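You operate a simulated robot arm through the tools that you are given. There is no shell and no other tool. Be economical: measure what you need, move in short steps, check, and stop when the job is done.

Carry out the task below with a simulated two-armed robot. There is one attempt and no reset: what you move stays moved.

## Task
Open the jig table drawer, put the white cloth on the door end of the tube bench away inside and shut the drawer again. Put two of the blue spacers from the top of the grey tool cabinet on the middle of the mill table. Put the lug on the top of the grey tool cabinet away on the top of the alignment table. Pick up the collared tube with the largest size on its label from the top of the small parts bench with one hand, pass it to the other hand and put it on the shelf under the tub stand. Do these in any order. Set down upright: lug, collared tube.

Only the result counts: the job must be done as asked and must still hold three seconds after the hand-in. Knocking over, shifting, dropping, spilling or breaking anything else fails it. Flat cloth is picked up by pressing the open fingertips on it (5 to 10 N) and closing them slowly along it; thin cloth reads only 2 to 8 mm in the jaws.

## Robot
Two 6-joint arms with two-finger parallel grippers on one trunk, on a base that drives. Base frame: it is fixed to the floor where the robot stands at the start and does not move with it; the origin is under the middle of the robot, x ahead of it, y to its left, z up. Readings come in mm, rad, newtons and seconds.
The left shoulder is at the start at [80, 216, 1470], the right one opposite. With the tool pointing down near the work surface each hand reaches from about 100 to 740 mm from the robot's upright axis, wherever it stands, measured 20 degrees to its own side. Places, roughly: blue spacer [-4250, 250, 750]; blue spacer (4x4x2 cm) [-4300, -100, 800]; collared tube [-4250, 2000, 750]; j1 drawer [700, 200, 700]; jig table drawer [700, 100, 700]; lug (7x4x5 cm) [-4300, 0, 900]; middle of the mill table [-3900, -2200, 1100]; shelf under the tub stand [-4300, -1000, 300]; top of the alignment table [2900, -300, 800]; white cloth (10x8x3 cm) [1100, 1800, 900]. Payload 3.43 kg a hand.
The tool frame of a hand sits at the grasp point between the pads (the TCP): z along the fingers, y along the line on which they close. The tips reach 30 mm beyond it. The gripper opens to 94 mm. The fingers are 28 mm wide and 10 mm thick; the gripper's body (50 by 96 mm) begins 55 mm behind the TCP.
Orientation is told as [roll, pitch, yaw] about the base's x, y, z axes, in that order, counted from this pose: with the fingers straight down and closing along the base's y, the tool's x points along the base's -x, its y along +y and its z along -z.

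## Interface
- The arms move only by the tool play_rows. It takes "left_series", "right_series" or both (then of equal length, played together; a hand with none holds still); each is a list of rows, each an object (a shift or turn left out is 0, a gripper value left out holds the last) with "angular": the turn, a rotation vector about the tool's x, y, z in degrees, a list of three; "linear": the shift along the tool's x, y, z in m, a list of three; "jaw": the closure in counts, from 0 (fully open) to 255 (shut). In form: [{"angular": [wx, wy, wz], "linear": [x, y, z], "jaw": jaw}, ...]. A call has 1 to 10 rows; each row is the pose to reach, as a shift and turn from the pose commanded when the call began, along the tool's axes at that moment. Each row takes 0.2 s and may step no farther than 50 mm and 0.15 rad from the row before; otherwise, or with a gripper value out of range, the whole call is refused. Where a pose cannot be reached the arm comes as near as it can. A force on the tool above 40 N (or 10 N above the force at the start of the call, whichever is more), or a blocked arm, ends the call early, and 0.2 s more pass. Each finger travels about 72 mm/s and halts on what it meets, pressing with about 36 N; the grip force reading is that of the motor and also rises with nothing between the fingers. The clock runs only during rows and for 0.2 s after the last one: add rows that repeat a pose to give the fingers time. The reply holds the time, the measured pose of the TCP, the force on the tool along the base axes, the opening and the grip force, in the units named above and with some noise, with the torque about the TCP (base axes, N m) and any sound that the robot's microphone picked up.
- Cameras (640 x 400 px; columns grow to the right, rows downward): "scene" is now at [92.8, 19.2, 1612.5]; the picture's right is [-0.02, -1.00, 0.00], its down [-0.85, 0.02, -0.53] and it looks along [0.53, -0.01, -0.85] (base axes); focal length 254 px, centre (320, 200). "left" rides on the left gripper at [76, -14, -103] in its tool frame; the picture's right is [0.18, 0.98, 0.00], its down [-0.75, 0.14, -0.64] and it looks along [-0.63, 0.12, 0.77] (tool axes); focal length 243 px, centre (320, 200). "right" rides on the right gripper at [76, 14, -103] in its tool frame; the picture's right is [-0.18, 0.98, 0.00], its down [-0.75, -0.14, -0.64] and it looks along [-0.63, -0.12, 0.77] (tool axes); focal length 243 px, centre (320, 200). There is no depth. A picture from a camera that has moved, and an enlarged one, comes with that camera's place and axes in the base frame and with its lens. The place of the scene camera against the robot may be out by one fixed shift of up to 25 mm in any direction.
- get_image(camera): a new picture of that camera. It takes no simulated time.
- lift_body(by): slides the trunk up (or, below 0, down) by that many mm; the arms and the scene camera ride with it, the base frame stays. It gives what a move gives, with no picture.
- roll_base(legs): drives the robot by 1 to 6 legs, each [ahead, left, turn to the left] in mm, mm and rad, along the robot's own axes; the way and the turn of a leg run together, so that a leg with both is an arc; at most 1500 mm and 3.142 rad a leg. The arms and the cameras ride along, it lands a little off, and it stops where it bumps. It gives what a move gives.
- turn_head(pan, tilt): turns the head with the scene camera to pan (to the left, within 1.501 rad either way) and tilt (down, from -0.506 to 1.204), counted from straight ahead of the robot. It gives what a move gives.
- zoom(camera, box): a new picture of the part [left, top, right, bottom] of that camera's present view, enlarged. It takes no simulated time.
- sign_off(): hands the job in; it is judged then, once.

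Go step by step. Nothing tells you exact positions but the pictures and the camera data: compare them with the known pose of the tool, close in by small moves and look again before you grip or let go. The budget is 196 turns and 192 pictures, counting those below and the enlarged ones. Unless the task says otherwise, let go and move clear before handing in.

The tools are called after ">>>" as a command line: name --argument value ..., lists and objects as JSON in quotes. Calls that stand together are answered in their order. play_rows: Moves the arms, as the interface text tells. Its arguments: {"type":"object","properties":{"left_series":{"type":"array"},"right_series":{"type":"array"}},"required":[]} The other tools are called the same way: lift_body (by) slides the trunk up or down; roll_base (legs) drives the base; turn_head (pan, tilt) turns the head that bears the scene camera; get_image (camera) takes a picture; zoom (camera, box) takes an enlarged picture of a part of a camera's view; sign_off () hands the job in.

At the start:

```text
time_s: 0.0
left_ee_pos: [567.3, 152.6, 944.5]
left_tcp_rot: [-0.001, -0.001, 0.001]
left_ft_force: [0.5, -0.5, 0.2]
left_torque: [0.03, 0.0, 0.01]
left_gripper_width: 94.0
left_grip_force: 0.2
right_ee_pos: [463.9, -323.1, 886.9]
right_tcp_rot: [0.0, 0.0, 0.0]
right_ft_force: [0.4, 0.1, 0.5]
right_torque: [0.0, 0.01, -0.01]
right_gripper_width: 94.2
right_grip_force: 0.1
trunk travel left (down, up): [-700.0, 140.0]
robot x, y, heading: [3.1, 2.6, 0.004]
head pan, tilt: [-0.023, 1.007]
```

scene: 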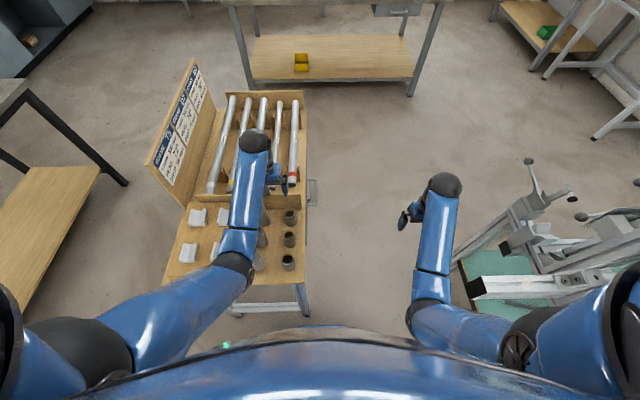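
right: 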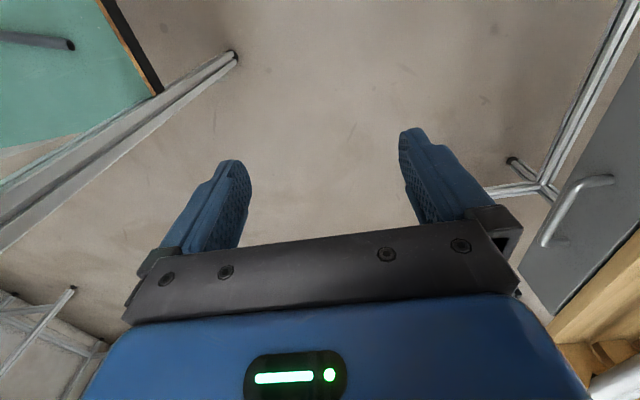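
left: 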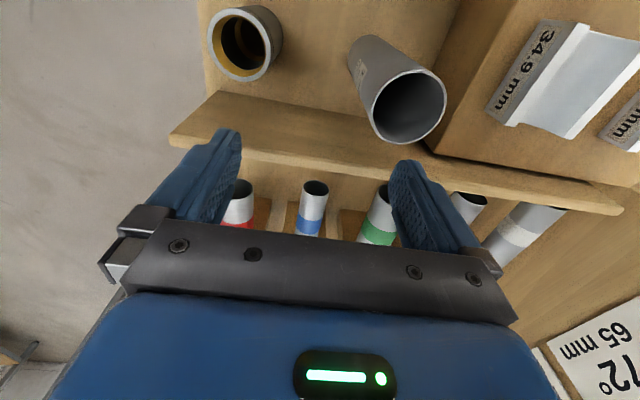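

I see the jig table ahead-left, with a drawer handle on its right side. I'll look around first.

>>> turn_head --pan 0.0 --tilt 0.35

>>> get_image --camera "scene"

>>> turn_head --pan 1.2 --tilt 0.45

>>> get_image --camera "scene"

>>> turn_head --pan -1.2 --tilt 0.45

>>> get_image --camera "scene"

```text
time_s: 1.0
left_ee_pos: [567.2, 152.3, 944.8]
left_tcp_rot: [0.0, 0.001, 0.0]
left_ft_force: [0.3, -0.8, 0.3]
left_torque: [-0.02, -0.02, 0.03]
left_gripper_width: 93.9
left_grip_force: 0.1
right_ee_pos: [463.3, -323.4, 886.3]
right_tcp_rot: [0.0, -0.001, -0.001]
right_ft_force: [-0.2, 0.1, 0.5]
right_torque: [-0.03, 0.03, 0.01]
right_gripper_width: 94.0
right_grip_force: 0.2
trunk travel left (down, up): [-700.0, 140.0]
robot x, y, heading: [-5.2, 4.6, -0.002]
head pan, tilt: [0.0, 0.351]
```

```text
188 pictures are left
camera scene: at [116.8, 20.7, 1667.7], right [0.0, -1.0, 0.0], down [-0.34, 0.0, -0.94], along [0.94, 0.0, -0.34], focal length 254 px, centre (320, 200)
```

scene: 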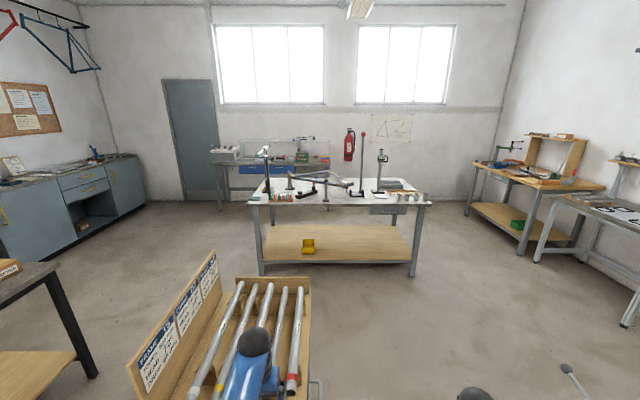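

```text
time_s: 2.4
left_ee_pos: [566.1, 152.9, 945.2]
left_tcp_rot: [-0.001, 0.0, 0.0]
left_ft_force: [0.6, -0.4, 0.4]
left_torque: [-0.03, 0.02, 0.03]
left_gripper_width: 93.8
left_grip_force: 0.1
right_ee_pos: [463.3, -323.5, 887.4]
right_tcp_rot: [-0.001, 0.001, 0.0]
right_ft_force: [0.1, -0.3, 0.2]
right_torque: [-0.02, 0.0, 0.02]
right_gripper_width: 93.8
right_grip_force: 0.1
trunk travel left (down, up): [-700.0, 140.0]
robot x, y, heading: [0.1, 1.3, -0.001]
head pan, tilt: [1.201, 0.45]
```

```text
187 pictures are left
camera scene: at [56.9, 106.4, 1658.6], right [0.93, -0.36, 0.0], down [-0.16, -0.41, -0.9], along [0.33, 0.84, -0.44], focal length 254 px, centre (320, 200)
```

scene: 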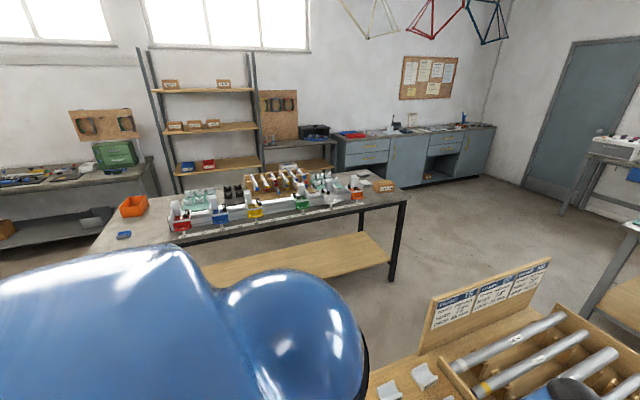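

```text
time_s: 4.6
left_ee_pos: [567.1, 153.0, 944.2]
left_tcp_rot: [0.0, -0.001, 0.0]
left_ft_force: [-0.7, 0.1, -0.6]
left_torque: [0.01, 0.01, 0.0]
left_gripper_width: 93.8
left_grip_force: 0.0
right_ee_pos: [461.1, -322.5, 887.7]
right_tcp_rot: [0.0, 0.0, 0.001]
right_ft_force: [-0.7, 0.2, 0.2]
right_torque: [-0.01, 0.02, 0.0]
right_gripper_width: 93.7
right_grip_force: 0.0
trunk travel left (down, up): [-700.0, 140.0]
robot x, y, heading: [-4.0, -1.5, 0.002]
head pan, tilt: [-1.201, 0.45]
```

```text
186 pictures are left
camera scene: at [56.9, -64.9, 1658.6], right [-0.93, -0.36, 0.0], down [-0.16, 0.41, -0.9], along [0.33, -0.84, -0.44], focal length 254 px, centre (320, 200)
```

scene: 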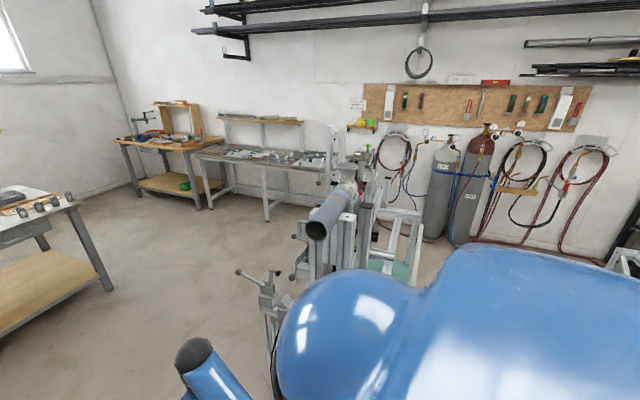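

The bench to the left with bins is likely the tube bench. I'll look closer there and at the jig table's drawer.

>>> turn_head --pan 0.95 --tilt 0.45

>>> zoom --camera "scene" --box '[160, 120, 400, 270]'

>>> turn_head --pan 0.0 --tilt 0.9

>>> zoom --camera "scene" --box '[140, 60, 380, 330]'

```text
time_s: 6.7
left_ee_pos: [567.1, 151.8, 944.9]
left_tcp_rot: [-0.001, -0.001, 0.002]
left_ft_force: [-0.1, 1.0, -0.4]
left_torque: [-0.01, 0.02, 0.02]
left_gripper_width: 94.0
left_grip_force: 0.1
right_ee_pos: [462.6, -324.0, 887.6]
right_tcp_rot: [0.0, 0.001, 0.001]
right_ft_force: [-0.5, 0.2, -0.2]
right_torque: [0.02, 0.0, -0.02]
right_gripper_width: 93.9
right_grip_force: 0.1
trunk travel left (down, up): [-700.0, 140.0]
robot x, y, heading: [0.3, 1.5, -0.002]
head pan, tilt: [0.949, 0.45]
```

```text
2.67 times, centred on (280, 195) of scene
camera zoom: at [77.1, 95.5, 1658.6], right [0.81, -0.58, 0.0], down [-0.25, -0.35, -0.9], along [0.52, 0.73, -0.44], focal length 678 px, centre (427, 213)
```

zoom: 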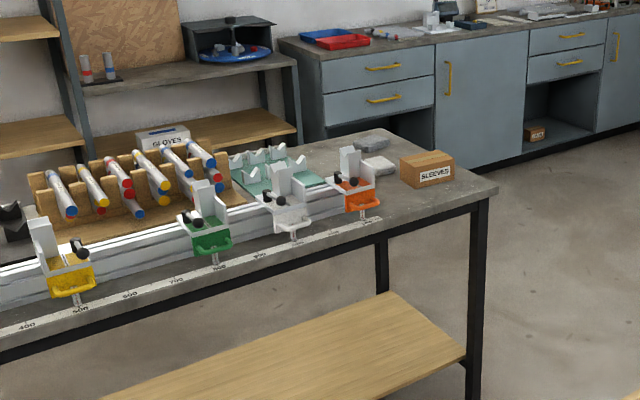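

```text
time_s: 7.9
left_ee_pos: [567.1, 151.8, 944.4]
left_tcp_rot: [0.001, -0.001, -0.002]
left_ft_force: [0.2, 0.5, 0.1]
left_torque: [0.01, 0.0, 0.01]
left_gripper_width: 93.9
left_grip_force: 0.1
right_ee_pos: [463.2, -324.3, 886.9]
right_tcp_rot: [0.0, -0.002, 0.001]
right_ft_force: [-0.3, -0.6, -0.5]
right_torque: [0.0, -0.03, 0.01]
right_gripper_width: 94.0
right_grip_force: 0.1
trunk travel left (down, up): [-700.0, 140.0]
robot x, y, heading: [0.4, -2.6, -0.001]
head pan, tilt: [0.0, 0.901]
```

```text
1.48 times, centred on (260, 195) of scene
camera zoom: at [99.0, 20.8, 1620.3], right [0.0, -1.0, 0.0], down [-0.78, 0.0, -0.62], along [0.62, 0.0, -0.78], focal length 377 px, centre (409, 207)
```

zoom: 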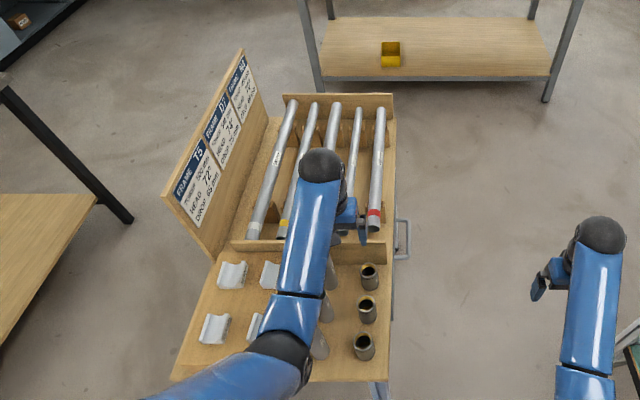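

The jig table's drawer faces -y with a bar handle around (710, 30, 715). I'll bring the right hand nearer to look at it.

>>> play_rows --right_series '[{"linear": [-0.03, 0.03, 0]}, {"linear": [-0.06, 0.06, 0]}, {"linear": [-0.09, 0.09, 0]}, {"linear": [-0.12, 0.12, 0]}, {"linear": [-0.12, 0.15, 0]}, {"linear": [-0.12, 0.15, 0]}]'

>>> get_image --camera "right"

```text
time_s: 9.3
left_ee_pos: [566.7, 151.9, 944.6]
left_tcp_rot: [0.001, -0.001, -0.001]
left_ft_force: [0.4, -0.1, -0.1]
left_torque: [0.01, -0.02, -0.01]
left_gripper_width: 93.9
left_grip_force: 0.1
right_ee_pos: [582.1, -173.2, 885.8]
right_tcp_rot: [-0.001, 0.001, 0.0]
right_ft_force: [0.1, -0.1, 0.5]
right_torque: [-0.01, -0.01, -0.03]
right_gripper_width: 94.1
right_grip_force: 0.0
trunk travel left (down, up): [-700.0, 140.0]
robot x, y, heading: [-0.7, -0.5, 0.002]
head pan, tilt: [0.0, 0.901]
```

```text
183 pictures are left
camera right: at [507.3, -158.8, 989.8], right [0.18, 0.98, 0.0], down [0.75, -0.14, 0.64], along [0.63, -0.12, -0.77], focal length 243 px, centre (320, 200)
```

right: 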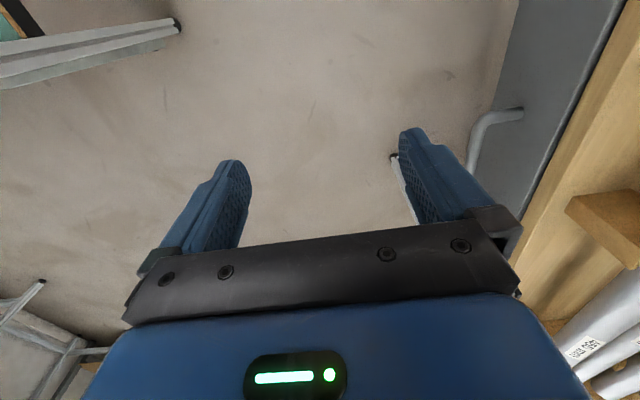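

The handle bar seems at about y≈3, z≈716, x 645–765. I'll move over it with a slight tilt and part-closed jaws, then check.

>>> play_rows --right_series '[{"linear": [-0.03, 0.03, 0], "angular": [-4, 0, 0], "jaw": 146}, {"linear": [-0.06, 0.06, 0.01], "angular": [-8, 0, 0]}, {"linear": [-0.09, 0.09, 0.02], "angular": [-12, 0, 0]}, {"linear": [-0.123, 0.12, 0.04], "angular": [-15, 0, 0]}, {"linear": [-0.123, 0.133, 0.056], "angular": [-15, 0, 0]}, {"linear": [-0.123, 0.133, 0.056], "angular": [-15, 0, 0]}]'

>>> get_image --camera "right"

>>> zoom --camera "scene" --box '[220, 120, 420, 260]'

```text
time_s: 10.7
left_ee_pos: [567.4, 152.0, 943.9]
left_tcp_rot: [0.0, 0.001, 0.0]
left_ft_force: [-0.1, 0.1, 0.5]
left_torque: [-0.01, 0.01, 0.03]
left_gripper_width: 93.9
left_grip_force: 0.1
right_ee_pos: [676.9, -56.0, 852.5]
right_tcp_rot: [0.262, -0.001, 0.0]
right_ft_force: [0.9, -0.1, 0.1]
right_torque: [0.0, -0.02, 0.06]
right_gripper_width: 40.3
right_grip_force: 0.1
right hand out of reach, approached as far as the arm can: row 4, 5, 6
trunk travel left (down, up): [-700.0, 140.0]
robot x, y, heading: [-3.0, 1.4, 0.002]
head pan, tilt: [0.0, 0.901]
```

```text
182 pictures are left
camera right: at [600.9, -68.1, 955.3], right [0.18, 0.95, 0.26], down [0.75, -0.3, 0.58], along [0.63, 0.08, -0.77], focal length 243 px, centre (320, 200)
```

right: 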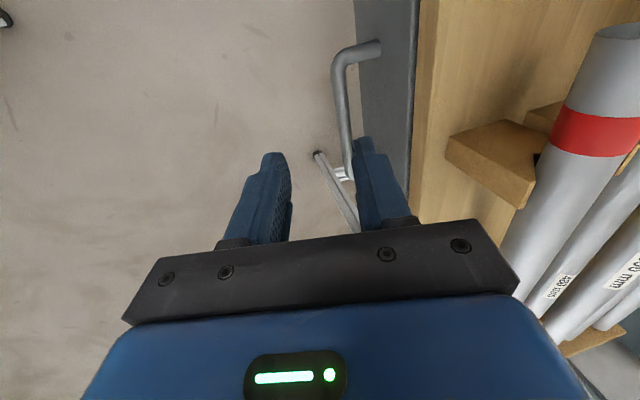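

```text
2.86 times, centred on (320, 190) of scene
camera zoom: at [99.3, 20.5, 1620.2], right [0.0, -1.0, 0.0], down [-0.78, 0.0, -0.62], along [0.62, 0.0, -0.78], focal length 727 px, centre (320, 229)
```

zoom: 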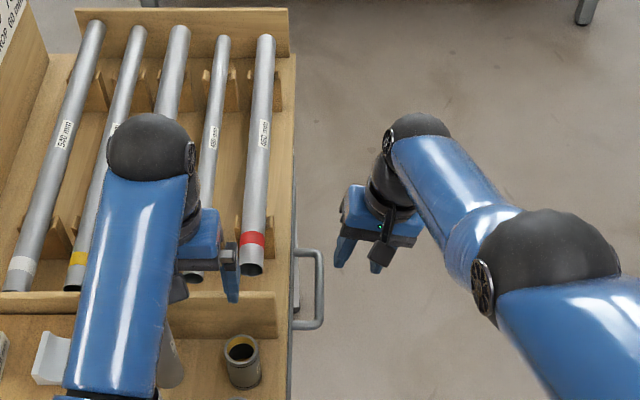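

The arm is at its reach limit, so I'll raise and retract the left arm, then lower the trunk so that the right one reaches farther.

>>> play_rows --left_series '[{"linear": [0, 0, -0.04]}, {"linear": [0.02, 0, -0.08]}, {"linear": [0.04, 0, -0.12]}, {"linear": [0.07, 0, -0.16]}, {"linear": [0.1, 0, -0.2]}, {"linear": [0.13, 0, -0.24]}, {"linear": [0.15, 0, -0.28]}, {"linear": [0.17, 0, -0.3]}, {"linear": [0.17, 0, -0.3]}]'

>>> lift_body --by -90

```text
time_s: 12.7
left_ee_pos: [585.8, 144.5, 964.9]
left_tcp_rot: [0.0, 0.0, 0.0]
left_ft_force: [-0.1, -0.4, 0.5]
left_torque: [0.05, -0.07, 0.01]
left_gripper_width: 94.0
left_grip_force: 0.1
left hand out of reach, approached as far as the arm can: row 1, 2, 3, 4, 5, 6, 7, 8, 9
right_ee_pos: [676.1, -55.7, 851.5]
right_tcp_rot: [0.26, 0.0, 0.0]
right_ft_force: [0.3, -0.1, 0.2]
right_torque: [-0.01, -0.02, -0.01]
right_gripper_width: 40.0
right_grip_force: 0.1
trunk travel left (down, up): [-700.0, 140.0]
robot x, y, heading: [1.2, -2.7, -0.005]
head pan, tilt: [0.0, 0.901]
```

```text
time_s: 13.4
left_ee_pos: [585.6, 144.4, 929.0]
left_tcp_rot: [0.001, -0.004, 0.001]
left_ft_force: [-2.8, -0.9, 6.2]
left_torque: [0.07, 0.17, 0.25]
left_gripper_width: 94.0
left_grip_force: 0.1
right_ee_pos: [676.1, -55.8, 810.8]
right_tcp_rot: [0.262, -0.003, 0.0]
right_ft_force: [0.7, 0.1, -1.2]
right_torque: [0.03, 0.0, -0.03]
right_gripper_width: 40.1
right_grip_force: 0.0
trunk travel left (down, up): [-659.0, 181.0]
robot x, y, heading: [3.1, -0.4, 0.001]
head pan, tilt: [0.0, 0.901]
stopped: the force on the tool passed its limit at 67 N (the readings are from after the stop); the commanded pose is now the measured one
```

The left hand touched something on the table when lowering. I'll raise the trunk back a little and look.

>>> lift_body --by 60

>>> get_image --camera "left"

>>> get_image --camera "scene"

```text
time_s: 14.4
left_ee_pos: [587.6, 145.5, 990.2]
left_tcp_rot: [0.0, 0.0, 0.0]
left_ft_force: [-0.1, 0.0, -0.4]
left_torque: [-0.01, 0.01, 0.0]
left_gripper_width: 93.9
left_grip_force: 0.0
right_ee_pos: [677.0, -56.1, 871.0]
right_tcp_rot: [0.263, 0.0, 0.0]
right_ft_force: [0.0, -0.7, -0.2]
right_torque: [0.01, 0.02, 0.04]
right_gripper_width: 39.9
right_grip_force: 0.1
trunk travel left (down, up): [-719.0, 121.0]
robot x, y, heading: [2.3, 2.0, -0.0]
head pan, tilt: [0.0, 0.901]
```

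```text
180 pictures are left
camera left: at [510.0, 128.8, 1091.3], right [-0.18, 0.98, 0.0], down [0.75, 0.14, 0.64], along [0.63, 0.12, -0.77], focal length 243 px, centre (320, 200)
```

left: 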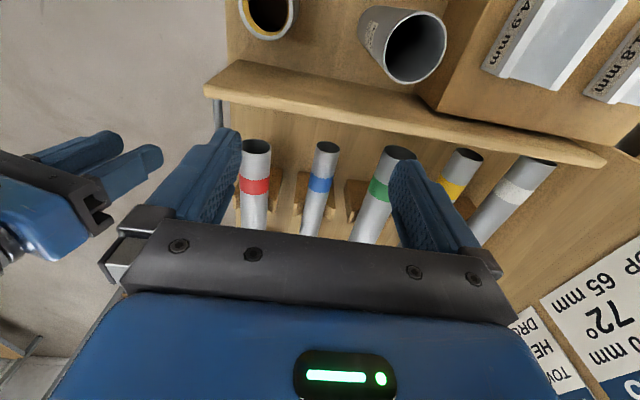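

```text
179 pictures are left
camera scene: at [99.9, 20.9, 1639.2], right [0.0, -1.0, 0.0], down [-0.78, 0.0, -0.62], along [0.62, 0.0, -0.78], focal length 254 px, centre (320, 200)
```

scene: 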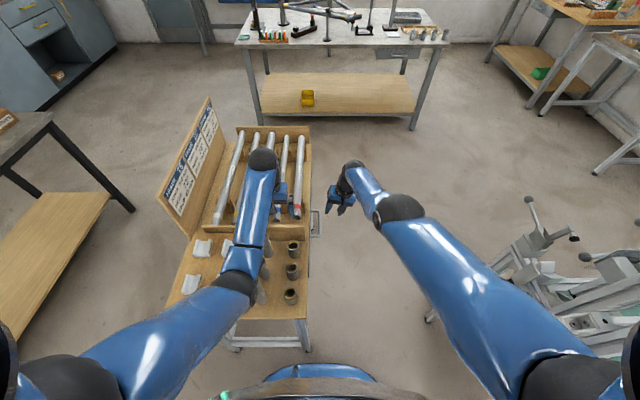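

Nothing visibly shifted. I'll retract both hands, then turn the base left ~0.3 rad so the handle falls in the right hand's best reach.

>>> play_rows --left_series '[{"linear": [0.04, 0, 0]}, {"linear": [0.08, 0, 0]}, {"linear": [0.12, 0, 0]}, {"linear": [0.16, 0, 0]}, {"linear": [0.2, 0, 0]}, {"linear": [0.2, 0, 0]}]' --right_series '[{"linear": [0.03, -0.03, 0]}, {"linear": [0.07, -0.06, 0]}, {"linear": [0.11, -0.09, 0]}, {"linear": [0.15, -0.12, 0]}, {"linear": [0.18, -0.16, 0]}, {"linear": [0.2, -0.2, 0]}]'

>>> roll_base --legs '[[0, 0, 0.3]]'

>>> get_image --camera "scene"

```text
time_s: 15.0
left_ee_pos: [531.8, 139.4, 963.3]
left_tcp_rot: [0.001, -0.029, -0.001]
left_ft_force: [0.3, -0.7, 0.4]
left_torque: [0.04, -0.04, 0.0]
left_gripper_width: 94.1
left_grip_force: 0.2
left hand out of reach, approached as far as the arm can: row 1, 2, 3
right_ee_pos: [653.7, -106.7, 831.3]
right_tcp_rot: [0.263, 0.0, 0.001]
right_ft_force: [-0.3, -1.0, -0.6]
right_torque: [0.01, -0.03, -0.01]
right_gripper_width: 40.2
right_grip_force: 0.0
right hand out of reach, approached as far as the arm can: row 1, 2, 3
trunk travel left (down, up): [-719.0, 121.0]
robot x, y, heading: [-1.8, -2.0, 0.002]
head pan, tilt: [0.0, 0.901]
stopped in row 3 (left hand): the force on the tool passed its limit at 57 N (the readings are from after the stop); the commanded pose is now the measured one
```

```text
time_s: 16.3
left_ee_pos: [482.4, 268.6, 959.3]
left_tcp_rot: [-0.003, -0.024, 0.252]
left_ft_force: [-0.8, -0.6, -0.1]
left_torque: [-0.01, -0.02, 0.01]
left_gripper_width: 94.0
left_grip_force: 0.0
right_ee_pos: [662.8, 51.4, 829.1]
right_tcp_rot: [0.249, 0.012, 0.245]
right_ft_force: [2.0, -3.0, -1.2]
right_torque: [0.07, -0.05, -0.06]
right_gripper_width: 39.9
right_grip_force: 0.0
trunk travel left (down, up): [-719.0, 121.0]
robot x, y, heading: [1.2, -0.5, 0.252]
head pan, tilt: [0.0, 0.901]
stopped in leg 1: the force on the tool passed its limit at 80 N (the readings are from after the stop); the commanded pose is now the measured one
```

```text
178 pictures are left
camera scene: at [96.3, 47.3, 1639.2], right [0.25, -0.97, 0.0], down [-0.76, -0.19, -0.62], along [0.6, 0.15, -0.78], focal length 254 px, centre (320, 200)
```

scene: 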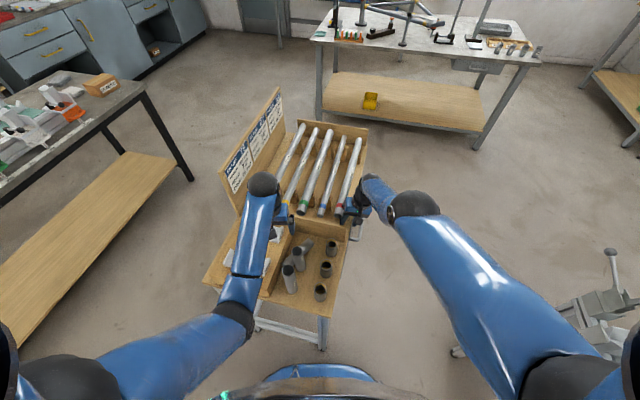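

Those moves made contact; I must go one step at a time. Let me look for any disturbed items.

>>> zoom --camera "scene" --box '[190, 80, 400, 340]'

>>> get_image --camera "right"

>>> get_image --camera "left"

```text
1.54 times, centred on (295, 210) of scene
camera zoom: at [96.3, 47.3, 1639.2], right [0.25, -0.97, 0.0], down [-0.76, -0.19, -0.62], along [0.6, 0.15, -0.78], focal length 391 px, centre (358, 185)
```

zoom: 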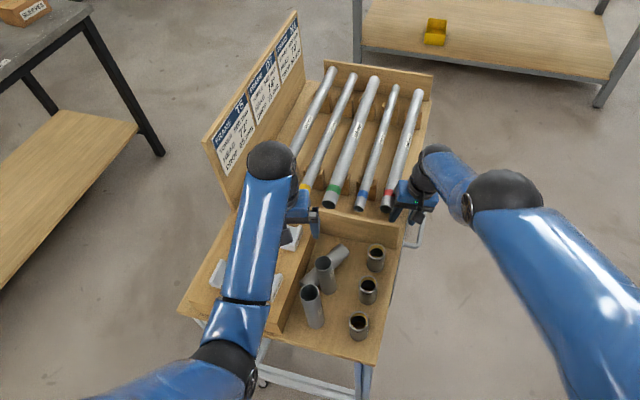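

```text
176 pictures are left
camera right: at [594.0, 22.1, 933.8], right [-0.05, 0.97, 0.24], down [0.81, -0.1, 0.58], along [0.58, 0.22, -0.78], focal length 243 px, centre (320, 200)
```

right: 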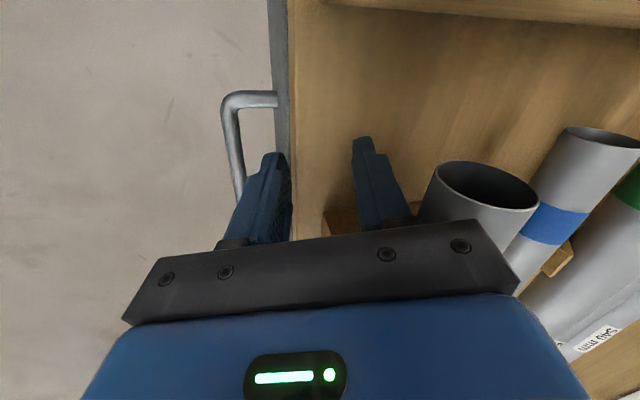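

```text
175 pictures are left
camera left: at [408.9, 234.4, 1060.4], right [-0.42, 0.91, -0.01], down [0.68, 0.32, 0.66], along [0.6, 0.28, -0.75], focal length 243 px, centre (320, 200)
```

left: 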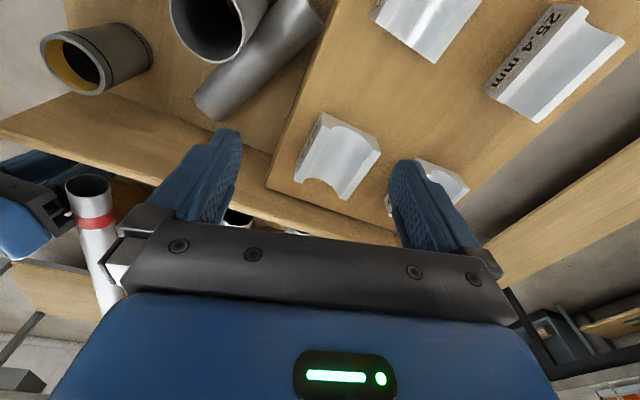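

One short grey tube was knocked over by the left hand; I'll have to stand it up again later. First raise the trunk to get both hands clear.

>>> lift_body --by 120

>>> get_image --camera "left"

>>> get_image --camera "right"

>>> get_image --camera "scene"

```text
time_s: 17.8
left_ee_pos: [483.4, 269.2, 1080.7]
left_tcp_rot: [-0.003, -0.027, 0.251]
left_ft_force: [-0.4, 0.6, -0.7]
left_torque: [0.01, -0.03, 0.05]
left_gripper_width: 93.8
left_grip_force: 0.2
right_ee_pos: [662.5, 52.6, 948.7]
right_tcp_rot: [0.251, 0.011, 0.246]
right_ft_force: [0.0, -0.2, 0.3]
right_torque: [0.01, -0.02, 0.03]
right_gripper_width: 40.0
right_grip_force: 0.1
trunk travel left (down, up): [-839.0, 1.0]
robot x, y, heading: [-1.8, -0.6, 0.252]
head pan, tilt: [0.0, 0.901]
```

```text
174 pictures are left
camera left: at [409.0, 234.3, 1180.6], right [-0.42, 0.91, -0.01], down [0.68, 0.32, 0.66], along [0.6, 0.28, -0.75], focal length 243 px, centre (320, 200)
```

left: 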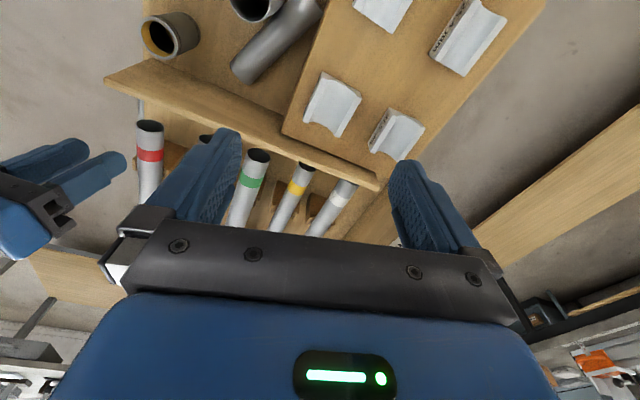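

```text
173 pictures are left
camera right: at [593.9, 22.6, 1053.9], right [-0.05, 0.97, 0.24], down [0.81, -0.1, 0.58], along [0.58, 0.23, -0.78], focal length 243 px, centre (320, 200)
```

right: 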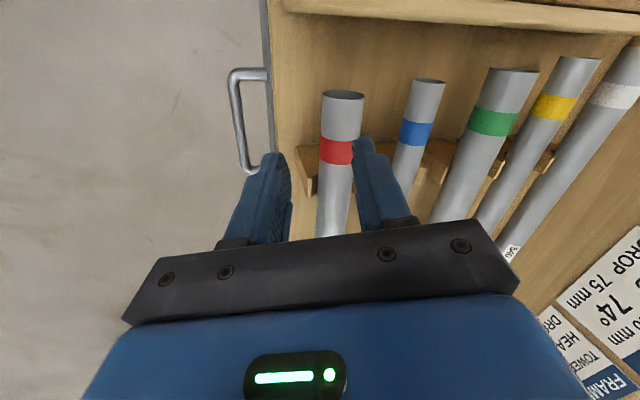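

```text
172 pictures are left
camera scene: at [96.5, 46.8, 1759.2], right [0.25, -0.97, 0.0], down [-0.76, -0.19, -0.62], along [0.6, 0.15, -0.78], focal length 254 px, centre (320, 200)
```

scene: 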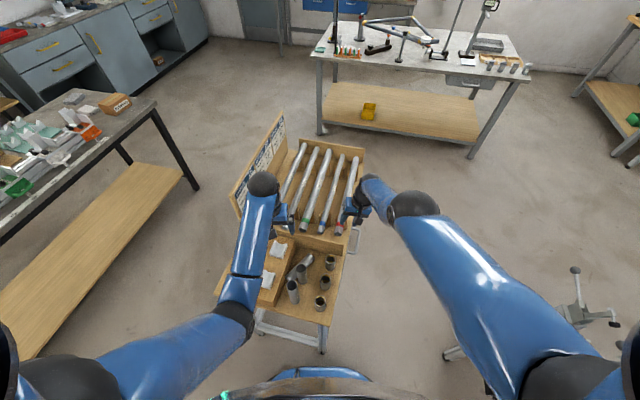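

The fallen tube lies on the table (table z ≈ 780). Hands need to be well below the shoulders to have freedom; with the trunk high I retract the right hand first.

>>> play_rows --right_series '[{"linear": [0.03, -0.04, 0]}, {"linear": [0.06, -0.08, 0]}, {"linear": [0.09, -0.12, 0]}, {"linear": [0.12, -0.16, 0]}, {"linear": [0.15, -0.2, 0]}, {"linear": [0.18, -0.24, 0]}, {"linear": [0.22, -0.26, 0]}, {"linear": [0.26, -0.28, 0]}, {"linear": [0.26, -0.28, 0]}]'

```text
time_s: 19.8
left_ee_pos: [483.0, 268.4, 1079.9]
left_tcp_rot: [0.001, -0.027, 0.251]
left_ft_force: [0.4, -0.1, -0.2]
left_torque: [0.02, -0.03, 0.04]
left_gripper_width: 93.9
left_grip_force: 0.1
right_ee_pos: [548.5, -299.6, 805.9]
right_tcp_rot: [0.251, 0.012, 0.248]
right_ft_force: [-0.4, 0.2, 0.3]
right_torque: [0.02, 0.01, 0.02]
right_gripper_width: 40.0
right_grip_force: 0.1
right hand out of reach, approached as far as the arm can: row 1, 2, 3, 4, 5, 6, 7, 8, 9
trunk travel left (down, up): [-839.0, 1.0]
robot x, y, heading: [-0.7, -2.7, 0.253]
head pan, tilt: [0.0, 0.901]
```

The right arm seems stuck at full stretch (sliding along its boundary). I'll test a small retract toward its shoulder.

>>> play_rows --right_series '[{"linear": [0.03, 0, -0.03]}, {"linear": [0.06, 0, -0.06]}, {"linear": [0.09, 0, -0.09]}, {"linear": [0.12, 0, -0.12]}, {"linear": [0.12, 0, -0.12]}]'

>>> turn_head --pan -0.2 --tilt 0.95

>>> get_image --camera "scene"

```text
time_s: 21.0
left_ee_pos: [482.0, 268.0, 1080.6]
left_tcp_rot: [0.0, -0.027, 0.251]
left_ft_force: [-0.1, 0.2, -0.5]
left_torque: [0.0, 0.01, 0.04]
left_gripper_width: 94.0
left_grip_force: 0.0
right_ee_pos: [526.6, -406.6, 832.9]
right_tcp_rot: [0.249, 0.012, 0.247]
right_ft_force: [-0.2, -0.7, 0.6]
right_torque: [0.01, -0.01, 0.0]
right_gripper_width: 40.0
right_grip_force: 0.1
right hand out of reach, approached as far as the arm can: row 1, 2, 3, 4, 5
trunk travel left (down, up): [-839.0, 1.0]
robot x, y, heading: [1.4, 1.0, 0.246]
head pan, tilt: [0.0, 0.901]
```

```text
time_s: 21.8
left_ee_pos: [482.6, 268.0, 1080.9]
left_tcp_rot: [-0.002, -0.027, 0.252]
left_ft_force: [-0.2, 0.2, -0.1]
left_torque: [-0.02, 0.01, 0.03]
left_gripper_width: 93.9
left_grip_force: 0.1
right_ee_pos: [526.1, -405.1, 833.6]
right_tcp_rot: [0.252, 0.012, 0.248]
right_ft_force: [0.6, -0.1, -0.1]
right_torque: [-0.01, 0.01, -0.03]
right_gripper_width: 40.1
right_grip_force: 0.0
trunk travel left (down, up): [-839.0, 1.0]
robot x, y, heading: [-1.4, -1.3, 0.251]
head pan, tilt: [-0.201, 0.949]
```

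```text
171 pictures are left
camera scene: at [95.7, 31.6, 1755.7], right [0.05, -1.0, 0.0], down [-0.81, -0.04, -0.58], along [0.58, 0.03, -0.81], focal length 254 px, centre (320, 200)
```

scene: 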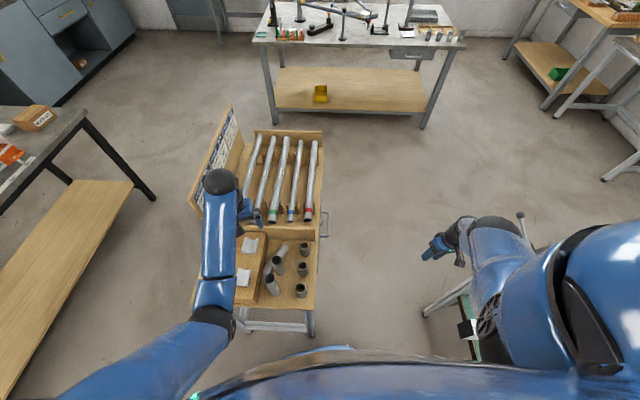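

The right arm's elbow is up; perhaps the tilt constrains its wrist. I'll remove the tilt and test a small move away from the fixture.

>>> play_rows --right_series '[{"angular": [5, 0, 0]}, {"angular": [10, 0, 0]}, {"angular": [14.4, 0, 0]}, {"angular": [14.4, 0, 0], "linear": [0, 0.03, 0.01]}, {"angular": [14.4, 0, 0], "linear": [0, 0.06, 0.02]}, {"angular": [14.4, 0, 0], "linear": [0, 0.09, 0.03]}]'

```text
time_s: 23.2
left_ee_pos: [482.3, 268.6, 1080.0]
left_tcp_rot: [-0.003, -0.027, 0.25]
left_ft_force: [-0.2, 0.2, -1.4]
left_torque: [0.02, 0.0, 0.0]
left_gripper_width: 94.1
left_grip_force: 0.0
right_ee_pos: [539.3, -327.0, 776.4]
right_tcp_rot: [-0.002, 0.012, 0.246]
right_ft_force: [0.2, 0.8, -1.0]
right_torque: [-0.03, -0.03, 0.02]
right_gripper_width: 40.0
right_grip_force: 0.1
right hand out of reach, approached as far as the arm can: row 1, 2, 3, 4, 5, 6
trunk travel left (down, up): [-839.0, 1.0]
robot x, y, heading: [1.1, -0.8, 0.249]
head pan, tilt: [-0.201, 0.949]
```

The right arm looks stuck at full extension. Let me test the left arm with a plain downward-free move (it is well clear) to learn its behaviour.

>>> play_rows --left_series '[{"linear": [0, 0.03, 0]}, {"linear": [0, 0.06, 0]}, {"linear": [0, 0.1, 0]}, {"linear": [0, 0.1, 0]}]' --right_series '[{"linear": [0, 0, -0.04]}, {"linear": [0.03, 0, -0.08]}, {"linear": [0.06, 0, -0.12]}, {"linear": [0.09, 0, -0.16]}]'

>>> get_image --camera "scene"

```text
time_s: 24.2
left_ee_pos: [458.4, 365.2, 1081.0]
left_tcp_rot: [0.0, -0.029, 0.252]
left_ft_force: [-0.7, 0.3, -0.2]
left_torque: [0.04, -0.01, 0.0]
left_gripper_width: 94.0
left_grip_force: 0.1
right_ee_pos: [563.4, -394.4, 820.5]
right_tcp_rot: [0.002, 0.013, 0.246]
right_ft_force: [-0.5, -0.6, -0.3]
right_torque: [-0.02, -0.03, 0.01]
right_gripper_width: 40.0
right_grip_force: 0.1
right hand out of reach, approached as far as the arm can: row 1, 2, 3, 4
trunk travel left (down, up): [-839.0, 1.0]
robot x, y, heading: [-3.1, 1.9, 0.256]
head pan, tilt: [-0.201, 0.949]
```

```text
170 pictures are left
camera scene: at [95.6, 30.0, 1755.7], right [0.05, -1.0, 0.0], down [-0.81, -0.04, -0.58], along [0.58, 0.03, -0.81], focal length 254 px, centre (320, 200)
```

scene: 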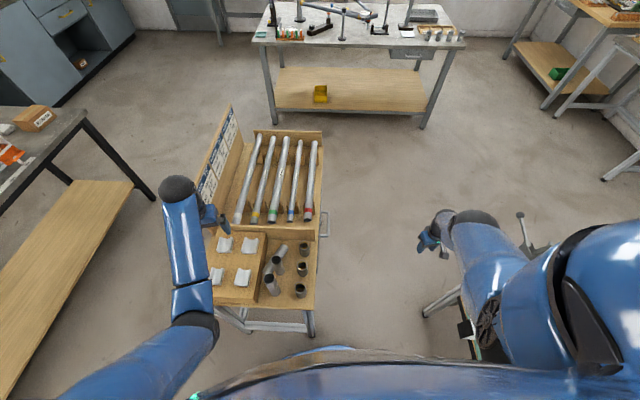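

Left moves freely; the right arm's elbow looks unusually high. Let me look at it.

>>> turn_head --pan -0.9 --tilt 0.8

>>> get_image --camera "scene"

>>> get_image --camera "right"

```text
time_s: 25.2
left_ee_pos: [458.8, 365.4, 1079.3]
left_tcp_rot: [-0.001, -0.028, 0.251]
left_ft_force: [-0.5, -0.1, -0.2]
left_torque: [0.01, 0.02, 0.01]
left_gripper_width: 94.0
left_grip_force: 0.1
right_ee_pos: [565.0, -394.8, 820.8]
right_tcp_rot: [0.001, 0.015, 0.248]
right_ft_force: [-0.6, -0.6, 0.1]
right_torque: [0.01, 0.02, 0.0]
right_gripper_width: 40.1
right_grip_force: 0.1
trunk travel left (down, up): [-839.0, 1.0]
robot x, y, heading: [4.0, -0.9, 0.254]
head pan, tilt: [-0.901, 0.799]
```

```text
169 pictures are left
camera scene: at [87.4, -20.3, 1767.2], right [-0.6, -0.8, 0.0], down [-0.57, 0.43, -0.7], along [0.56, -0.42, -0.72], focal length 254 px, centre (320, 200)
```

scene: 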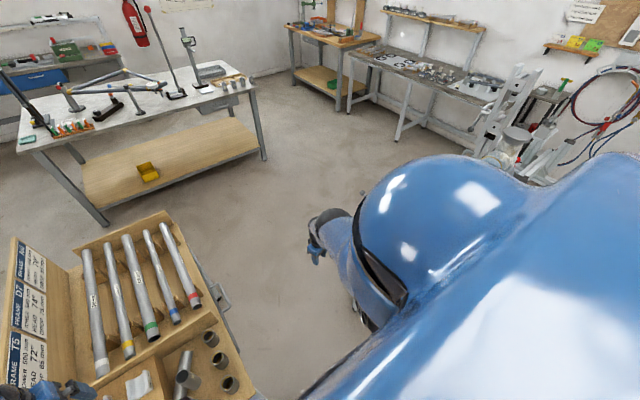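

```text
168 pictures are left
camera right: at [489.6, -398.3, 924.6], right [-0.06, 1.0, 0.0], down [0.77, 0.05, 0.63], along [0.63, 0.04, -0.78], focal length 243 px, centre (320, 200)
```

right: 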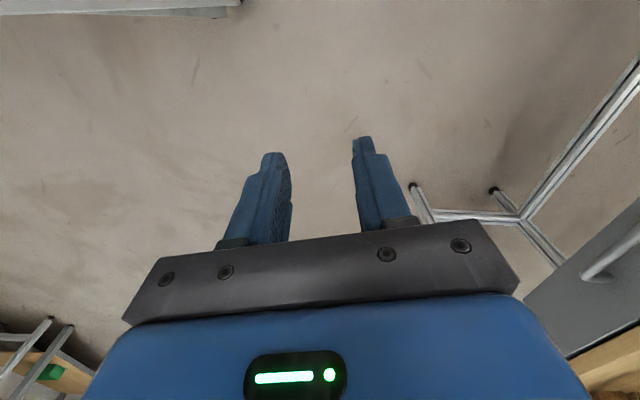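

The right arm is simply straight (singular). Moving its hand up should flex the elbow in the natural sense; I'll command upward.

>>> play_rows --right_series '[{"linear": [0, 0, -0.04]}, {"linear": [0, 0, -0.08]}, {"linear": [0, 0, -0.12]}, {"linear": [0, 0, -0.16]}, {"linear": [0, 0, -0.2]}, {"linear": [0, 0, -0.24]}, {"linear": [0, 0, -0.28]}, {"linear": [0, 0, -0.3]}, {"linear": [0, 0, -0.3]}, {"linear": [0, 0, -0.3]}]'

```text
time_s: 27.4
left_ee_pos: [458.2, 364.6, 1078.5]
left_tcp_rot: [-0.001, -0.028, 0.252]
left_ft_force: [0.3, 0.3, -1.1]
left_torque: [0.02, 0.0, -0.01]
left_gripper_width: 93.8
left_grip_force: 0.1
right_ee_pos: [695.3, -452.7, 1029.5]
right_tcp_rot: [0.0, 0.014, 0.247]
right_ft_force: [0.5, 0.3, -0.7]
right_torque: [0.0, 0.0, -0.05]
right_gripper_width: 40.0
right_grip_force: 0.0
right hand out of reach, approached as far as the arm can: row 1, 2, 3, 4, 5, 6, 7, 8, 9, 10
trunk travel left (down, up): [-839.0, 1.0]
robot x, y, heading: [-2.0, -1.3, 0.251]
head pan, tilt: [-0.901, 0.799]
```

Still sliding on the boundary. Try the opposite: downward and inward targets.

>>> play_rows --right_series '[{"linear": [0.03, 0.02, 0.03]}, {"linear": [0.06, 0.04, 0.06]}, {"linear": [0.09, 0.06, 0.09]}, {"linear": [0.12, 0.08, 0.12]}, {"linear": [0.15, 0.1, 0.15]}, {"linear": [0.18, 0.12, 0.18]}, {"linear": [0.21, 0.14, 0.21]}, {"linear": [0.24, 0.16, 0.24]}, {"linear": [0.24, 0.18, 0.24]}, {"linear": [0.24, 0.18, 0.24]}]'

>>> get_image --camera "scene"

```text
time_s: 29.6
left_ee_pos: [458.8, 365.9, 1079.4]
left_tcp_rot: [-0.002, -0.028, 0.252]
left_ft_force: [1.3, 0.3, -0.4]
left_torque: [-0.01, -0.02, 0.02]
left_gripper_width: 93.9
left_grip_force: 0.0
right_ee_pos: [454.0, -361.0, 728.2]
right_tcp_rot: [-0.002, 0.013, 0.246]
right_ft_force: [-0.2, -0.4, -0.4]
right_torque: [0.0, 0.01, 0.03]
right_gripper_width: 39.9
right_grip_force: 0.1
right hand out of reach, approached as far as the arm can: row 1, 2, 3, 4, 5, 6, 7, 8, 9, 10
trunk travel left (down, up): [-839.0, 1.0]
robot x, y, heading: [-5.8, -1.7, 0.254]
head pan, tilt: [-0.901, 0.799]
```

```text
167 pictures are left
camera scene: at [88.0, -20.4, 1767.2], right [-0.6, -0.8, 0.0], down [-0.57, 0.43, -0.7], along [0.55, -0.42, -0.72], focal length 254 px, centre (320, 200)
```

scene: 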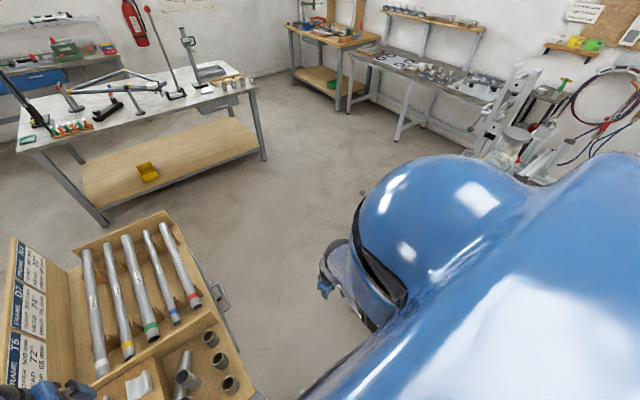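

Hold at the (inside) commanded pose for some rows and see whether the arm converges.

>>> play_rows --right_series '[{}, {}, {}, {}, {}, {}, {}, {}, {}, {}]'

```text
time_s: 31.8
left_ee_pos: [458.2, 366.3, 1080.2]
left_tcp_rot: [0.0, -0.028, 0.252]
left_ft_force: [0.0, 0.7, -0.6]
left_torque: [0.0, -0.03, 0.01]
left_gripper_width: 93.8
left_grip_force: 0.1
right_ee_pos: [452.8, -362.8, 727.3]
right_tcp_rot: [-0.001, 0.012, 0.245]
right_ft_force: [-0.3, 0.3, -0.3]
right_torque: [-0.02, -0.01, 0.0]
right_gripper_width: 40.0
right_grip_force: 0.0
trunk travel left (down, up): [-839.0, 1.0]
robot x, y, heading: [3.4, -1.7, 0.253]
head pan, tilt: [-0.901, 0.799]
```

The commanded pose follows the reached one. Now try a purely radial inward target, held.

>>> play_rows --right_series '[{"linear": [0.015, 0.013, -0.036]}, {"linear": [0.03, 0.026, -0.072]}, {"linear": [0.045, 0.039, -0.108]}, {"linear": [0.06, 0.052, -0.144]}, {"linear": [0.06, 0.052, -0.144]}, {"linear": [0.06, 0.052, -0.144]}, {"linear": [0.06, 0.052, -0.144]}, {"linear": [0.06, 0.052, -0.144]}, {"linear": [0.06, 0.052, -0.144]}, {"linear": [0.06, 0.052, -0.144]}]'

```text
time_s: 34.0
left_ee_pos: [457.6, 365.2, 1079.4]
left_tcp_rot: [-0.002, -0.029, 0.25]
left_ft_force: [-0.5, 0.3, 0.6]
left_torque: [-0.02, 0.0, 0.0]
left_gripper_width: 93.6
left_grip_force: 0.1
right_ee_pos: [460.0, -363.6, 732.7]
right_tcp_rot: [0.0, 0.011, 0.246]
right_ft_force: [-0.5, 0.9, 0.4]
right_torque: [-0.02, 0.0, 0.02]
right_gripper_width: 40.2
right_grip_force: 0.1
right hand out of reach, approached as far as the arm can: row 1, 2, 3, 4, 5, 6, 7, 8, 9, 10
trunk travel left (down, up): [-839.0, 1.0]
robot x, y, heading: [5.7, 3.4, 0.253]
head pan, tilt: [-0.901, 0.799]
```

Nearly stuck. A long upward sweep along a chord should flex the elbow enough to leave the singularity.

>>> play_rows --right_series '[{"linear": [-0.017, -0.016, -0.031]}, {"linear": [-0.035, -0.031, -0.061]}, {"linear": [-0.052, -0.047, -0.092]}, {"linear": [-0.069, -0.062, -0.123]}, {"linear": [-0.087, -0.078, -0.154]}, {"linear": [-0.104, -0.094, -0.184]}, {"linear": [-0.121, -0.109, -0.215]}, {"linear": [-0.138, -0.125, -0.246]}, {"linear": [-0.156, -0.14, -0.276]}, {"linear": [-0.173, -0.156, -0.307]}]'

```text
time_s: 36.2
left_ee_pos: [457.8, 366.2, 1079.4]
left_tcp_rot: [-0.002, -0.028, 0.251]
left_ft_force: [0.2, 0.3, -1.1]
left_torque: [-0.03, -0.04, -0.05]
left_gripper_width: 94.1
left_grip_force: 0.2
right_ee_pos: [684.5, -477.1, 1030.9]
right_tcp_rot: [0.002, 0.017, 0.248]
right_ft_force: [-0.1, -0.1, -0.6]
right_torque: [-0.02, -0.01, 0.0]
right_gripper_width: 40.0
right_grip_force: 0.1
right hand out of reach, approached as far as the arm can: row 1, 2, 3, 4, 5, 6, 7, 8, 9, 10
trunk travel left (down, up): [-839.0, 1.0]
robot x, y, heading: [3.1, -2.2, 0.248]
head pan, tilt: [-0.901, 0.799]
```

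Analysis: at a straight elbow, pure translation doesn't flex it, but a pitch rotation about the wrist does. I'll pitch the fingers forward and then pull inward.

>>> play_rows --right_series '[{"linear": [-0.0445, 0, -0.003], "angular": [0, -8, 0]}, {"linear": [-0.088, 0, -0.0124], "angular": [0, -16, 0]}, {"linear": [-0.13, 0, -0.0277], "angular": [0, -24, 0]}, {"linear": [-0.1696, 0, -0.0486], "angular": [0, -32, 0]}, {"linear": [-0.2057, 0, -0.0749], "angular": [0, -40, 0]}, {"linear": [-0.238, 0, -0.106], "angular": [0, -48, 0]}, {"linear": [-0.21, 0.025, -0.121], "angular": [0, -48, 0]}, {"linear": [-0.183, 0.05, -0.136], "angular": [0, -48, 0]}, {"linear": [-0.155, 0.075, -0.152], "angular": [0, -48, 0]}, {"linear": [-0.155, 0.075, -0.152], "angular": [0, -48, 0]}]'

```text
time_s: 38.4
left_ee_pos: [456.5, 366.5, 1079.5]
left_tcp_rot: [-0.001, -0.029, 0.252]
left_ft_force: [0.9, -1.0, 0.5]
left_torque: [0.03, -0.02, -0.01]
left_gripper_width: 93.7
left_grip_force: 0.0
right_ee_pos: [815.6, -363.2, 1179.7]
right_tcp_rot: [0.001, -0.824, 0.25]
right_ft_force: [-0.5, 0.0, -0.1]
right_torque: [-0.01, -0.03, -0.01]
right_gripper_width: 39.9
right_grip_force: 0.1
right hand out of reach, approached as far as the arm can: row 1, 2, 3, 4, 5, 6, 7
trunk travel left (down, up): [-839.0, 1.0]
robot x, y, heading: [2.0, 1.6, 0.25]
head pan, tilt: [-0.901, 0.799]
```

Escaped the singularity. Now rotate back to vertical about the wrist while lowering a bit.

>>> play_rows --right_series '[{"linear": [0.04, 0, 0.01], "angular": [0, 8, 0]}, {"linear": [0.088, 0, 0.01], "angular": [0, 16, 0]}, {"linear": [0.135, 0, 0.005], "angular": [0, 24, 0]}, {"linear": [0.18, 0, -0.01], "angular": [0, 32, 0]}, {"linear": [0.225, 0, -0.03], "angular": [0, 40, 0]}, {"linear": [0.265, 0, -0.05], "angular": [0, 47, 0]}, {"linear": [0.3, 0, -0.045], "angular": [0, 47, 0]}, {"linear": [0.312, 0, -0.04], "angular": [0, 47, 0]}]'

```text
time_s: 40.2
left_ee_pos: [458.6, 366.5, 1079.4]
left_tcp_rot: [0.0, -0.026, 0.252]
left_ft_force: [0.0, -0.2, 0.5]
left_torque: [-0.03, 0.0, 0.03]
left_gripper_width: 93.8
left_grip_force: 0.1
right_ee_pos: [584.1, -423.9, 976.9]
right_tcp_rot: [-0.001, -0.004, 0.246]
right_ft_force: [-0.2, -1.0, -0.3]
right_torque: [0.0, 0.0, -0.02]
right_gripper_width: 40.1
right_grip_force: 0.1
trunk travel left (down, up): [-839.0, 1.0]
robot x, y, heading: [3.1, 3.2, 0.253]
head pan, tilt: [-0.901, 0.799]
```

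Right arm is healthy again. For re-erecting the tube, the left gripper needs yaw ≈150°; I'll test whether the wrist can turn that far, in free air.

>>> play_rows --left_series '[{"angular": [0, 0, -8]}, {"angular": [0, 0, -16]}, {"angular": [0, 0, -24]}, {"angular": [0, 0, -32]}, {"angular": [0, 0, -40]}, {"angular": [0, 0, -48]}, {"angular": [0, 0, -56]}, {"angular": [0, 0, -64]}, {"angular": [0, 0, -72]}, {"angular": [0, 0, -80]}]'

>>> get_image --camera "left"

```text
time_s: 42.4
left_ee_pos: [459.0, 365.9, 1079.9]
left_tcp_rot: [-0.029, -0.004, 1.652]
left_ft_force: [-0.8, -0.2, -0.5]
left_torque: [0.0, 0.01, 0.0]
left_gripper_width: 94.0
left_grip_force: 0.0
right_ee_pos: [583.6, -423.8, 977.4]
right_tcp_rot: [-0.001, -0.005, 0.247]
right_ft_force: [-0.1, 0.7, -0.9]
right_torque: [0.01, -0.01, -0.02]
right_gripper_width: 40.0
right_grip_force: 0.1
trunk travel left (down, up): [-839.0, 1.0]
robot x, y, heading: [2.3, -5.0, 0.251]
head pan, tilt: [-0.901, 0.799]
```

```text
166 pictures are left
camera left: at [474.4, 289.0, 1182.1], right [-0.96, -0.26, -0.03], down [-0.22, 0.74, 0.64], along [-0.15, 0.62, -0.77], focal length 243 px, centre (320, 200)
```

left: 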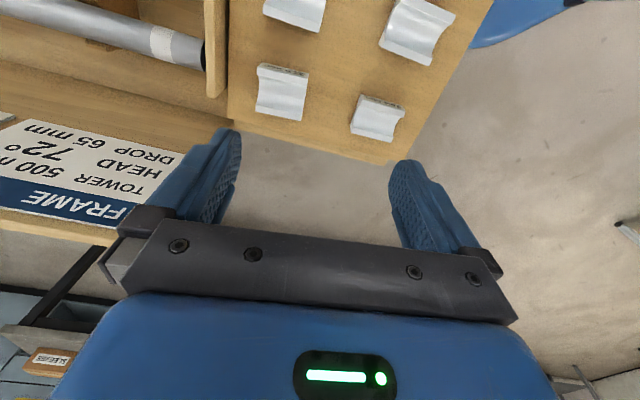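

The wrist turns fine. Continue to yaw ≈150° and view.

>>> play_rows --left_series '[{"angular": [0, 0, -8]}, {"angular": [0, 0, -16]}, {"angular": [0, 0, -24]}, {"angular": [0, 0, -32]}, {"angular": [0, 0, -40]}, {"angular": [0, 0, -48]}, {"angular": [0, 0, -55]}]'

>>> turn_head --pan 0.05 --tilt 1.0

>>> zoom --camera "scene" --box '[180, 100, 400, 300]'

```text
time_s: 44.0
left_ee_pos: [458.5, 365.1, 1080.1]
left_tcp_rot: [-0.02, 0.022, 2.61]
left_ft_force: [0.3, -0.2, -0.3]
left_torque: [-0.07, 0.0, -0.02]
left_gripper_width: 94.0
left_grip_force: 0.1
right_ee_pos: [584.0, -424.0, 977.4]
right_tcp_rot: [0.0, -0.005, 0.247]
right_ft_force: [-0.8, -0.5, 0.4]
right_torque: [-0.03, -0.01, 0.0]
right_gripper_width: 40.1
right_grip_force: 0.0
trunk travel left (down, up): [-839.0, 1.0]
robot x, y, heading: [1.8, 0.9, 0.245]
head pan, tilt: [-0.901, 0.799]
```

```text
time_s: 45.3
left_ee_pos: [457.4, 365.9, 1079.0]
left_tcp_rot: [-0.019, 0.019, 2.607]
left_ft_force: [0.1, 0.9, 0.6]
left_torque: [0.0, -0.01, 0.02]
left_gripper_width: 94.1
left_grip_force: 0.0
right_ee_pos: [584.0, -423.7, 978.1]
right_tcp_rot: [0.0, -0.004, 0.247]
right_ft_force: [0.6, -0.3, 0.1]
right_torque: [0.06, -0.02, -0.03]
right_gripper_width: 39.8
right_grip_force: 0.0
trunk travel left (down, up): [-839.0, 1.0]
robot x, y, heading: [-2.3, 4.6, 0.244]
head pan, tilt: [0.051, 1.0]
```

```text
2.00 times, centred on (290, 200) of scene
camera zoom: at [89.6, 48.6, 1752.1], right [0.3, -0.95, 0.0], down [-0.8, -0.25, -0.54], along [0.52, 0.16, -0.84], focal length 509 px, centre (380, 200)
```

zoom: 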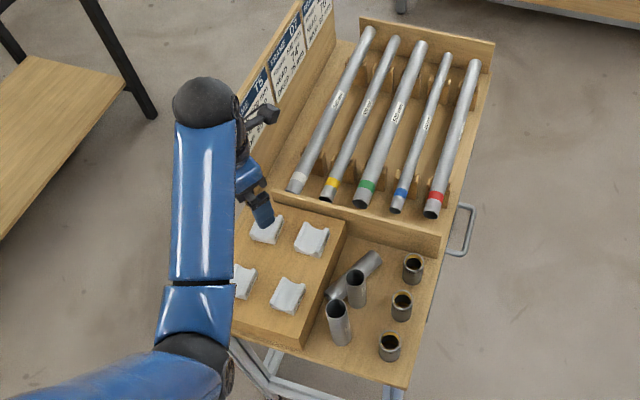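

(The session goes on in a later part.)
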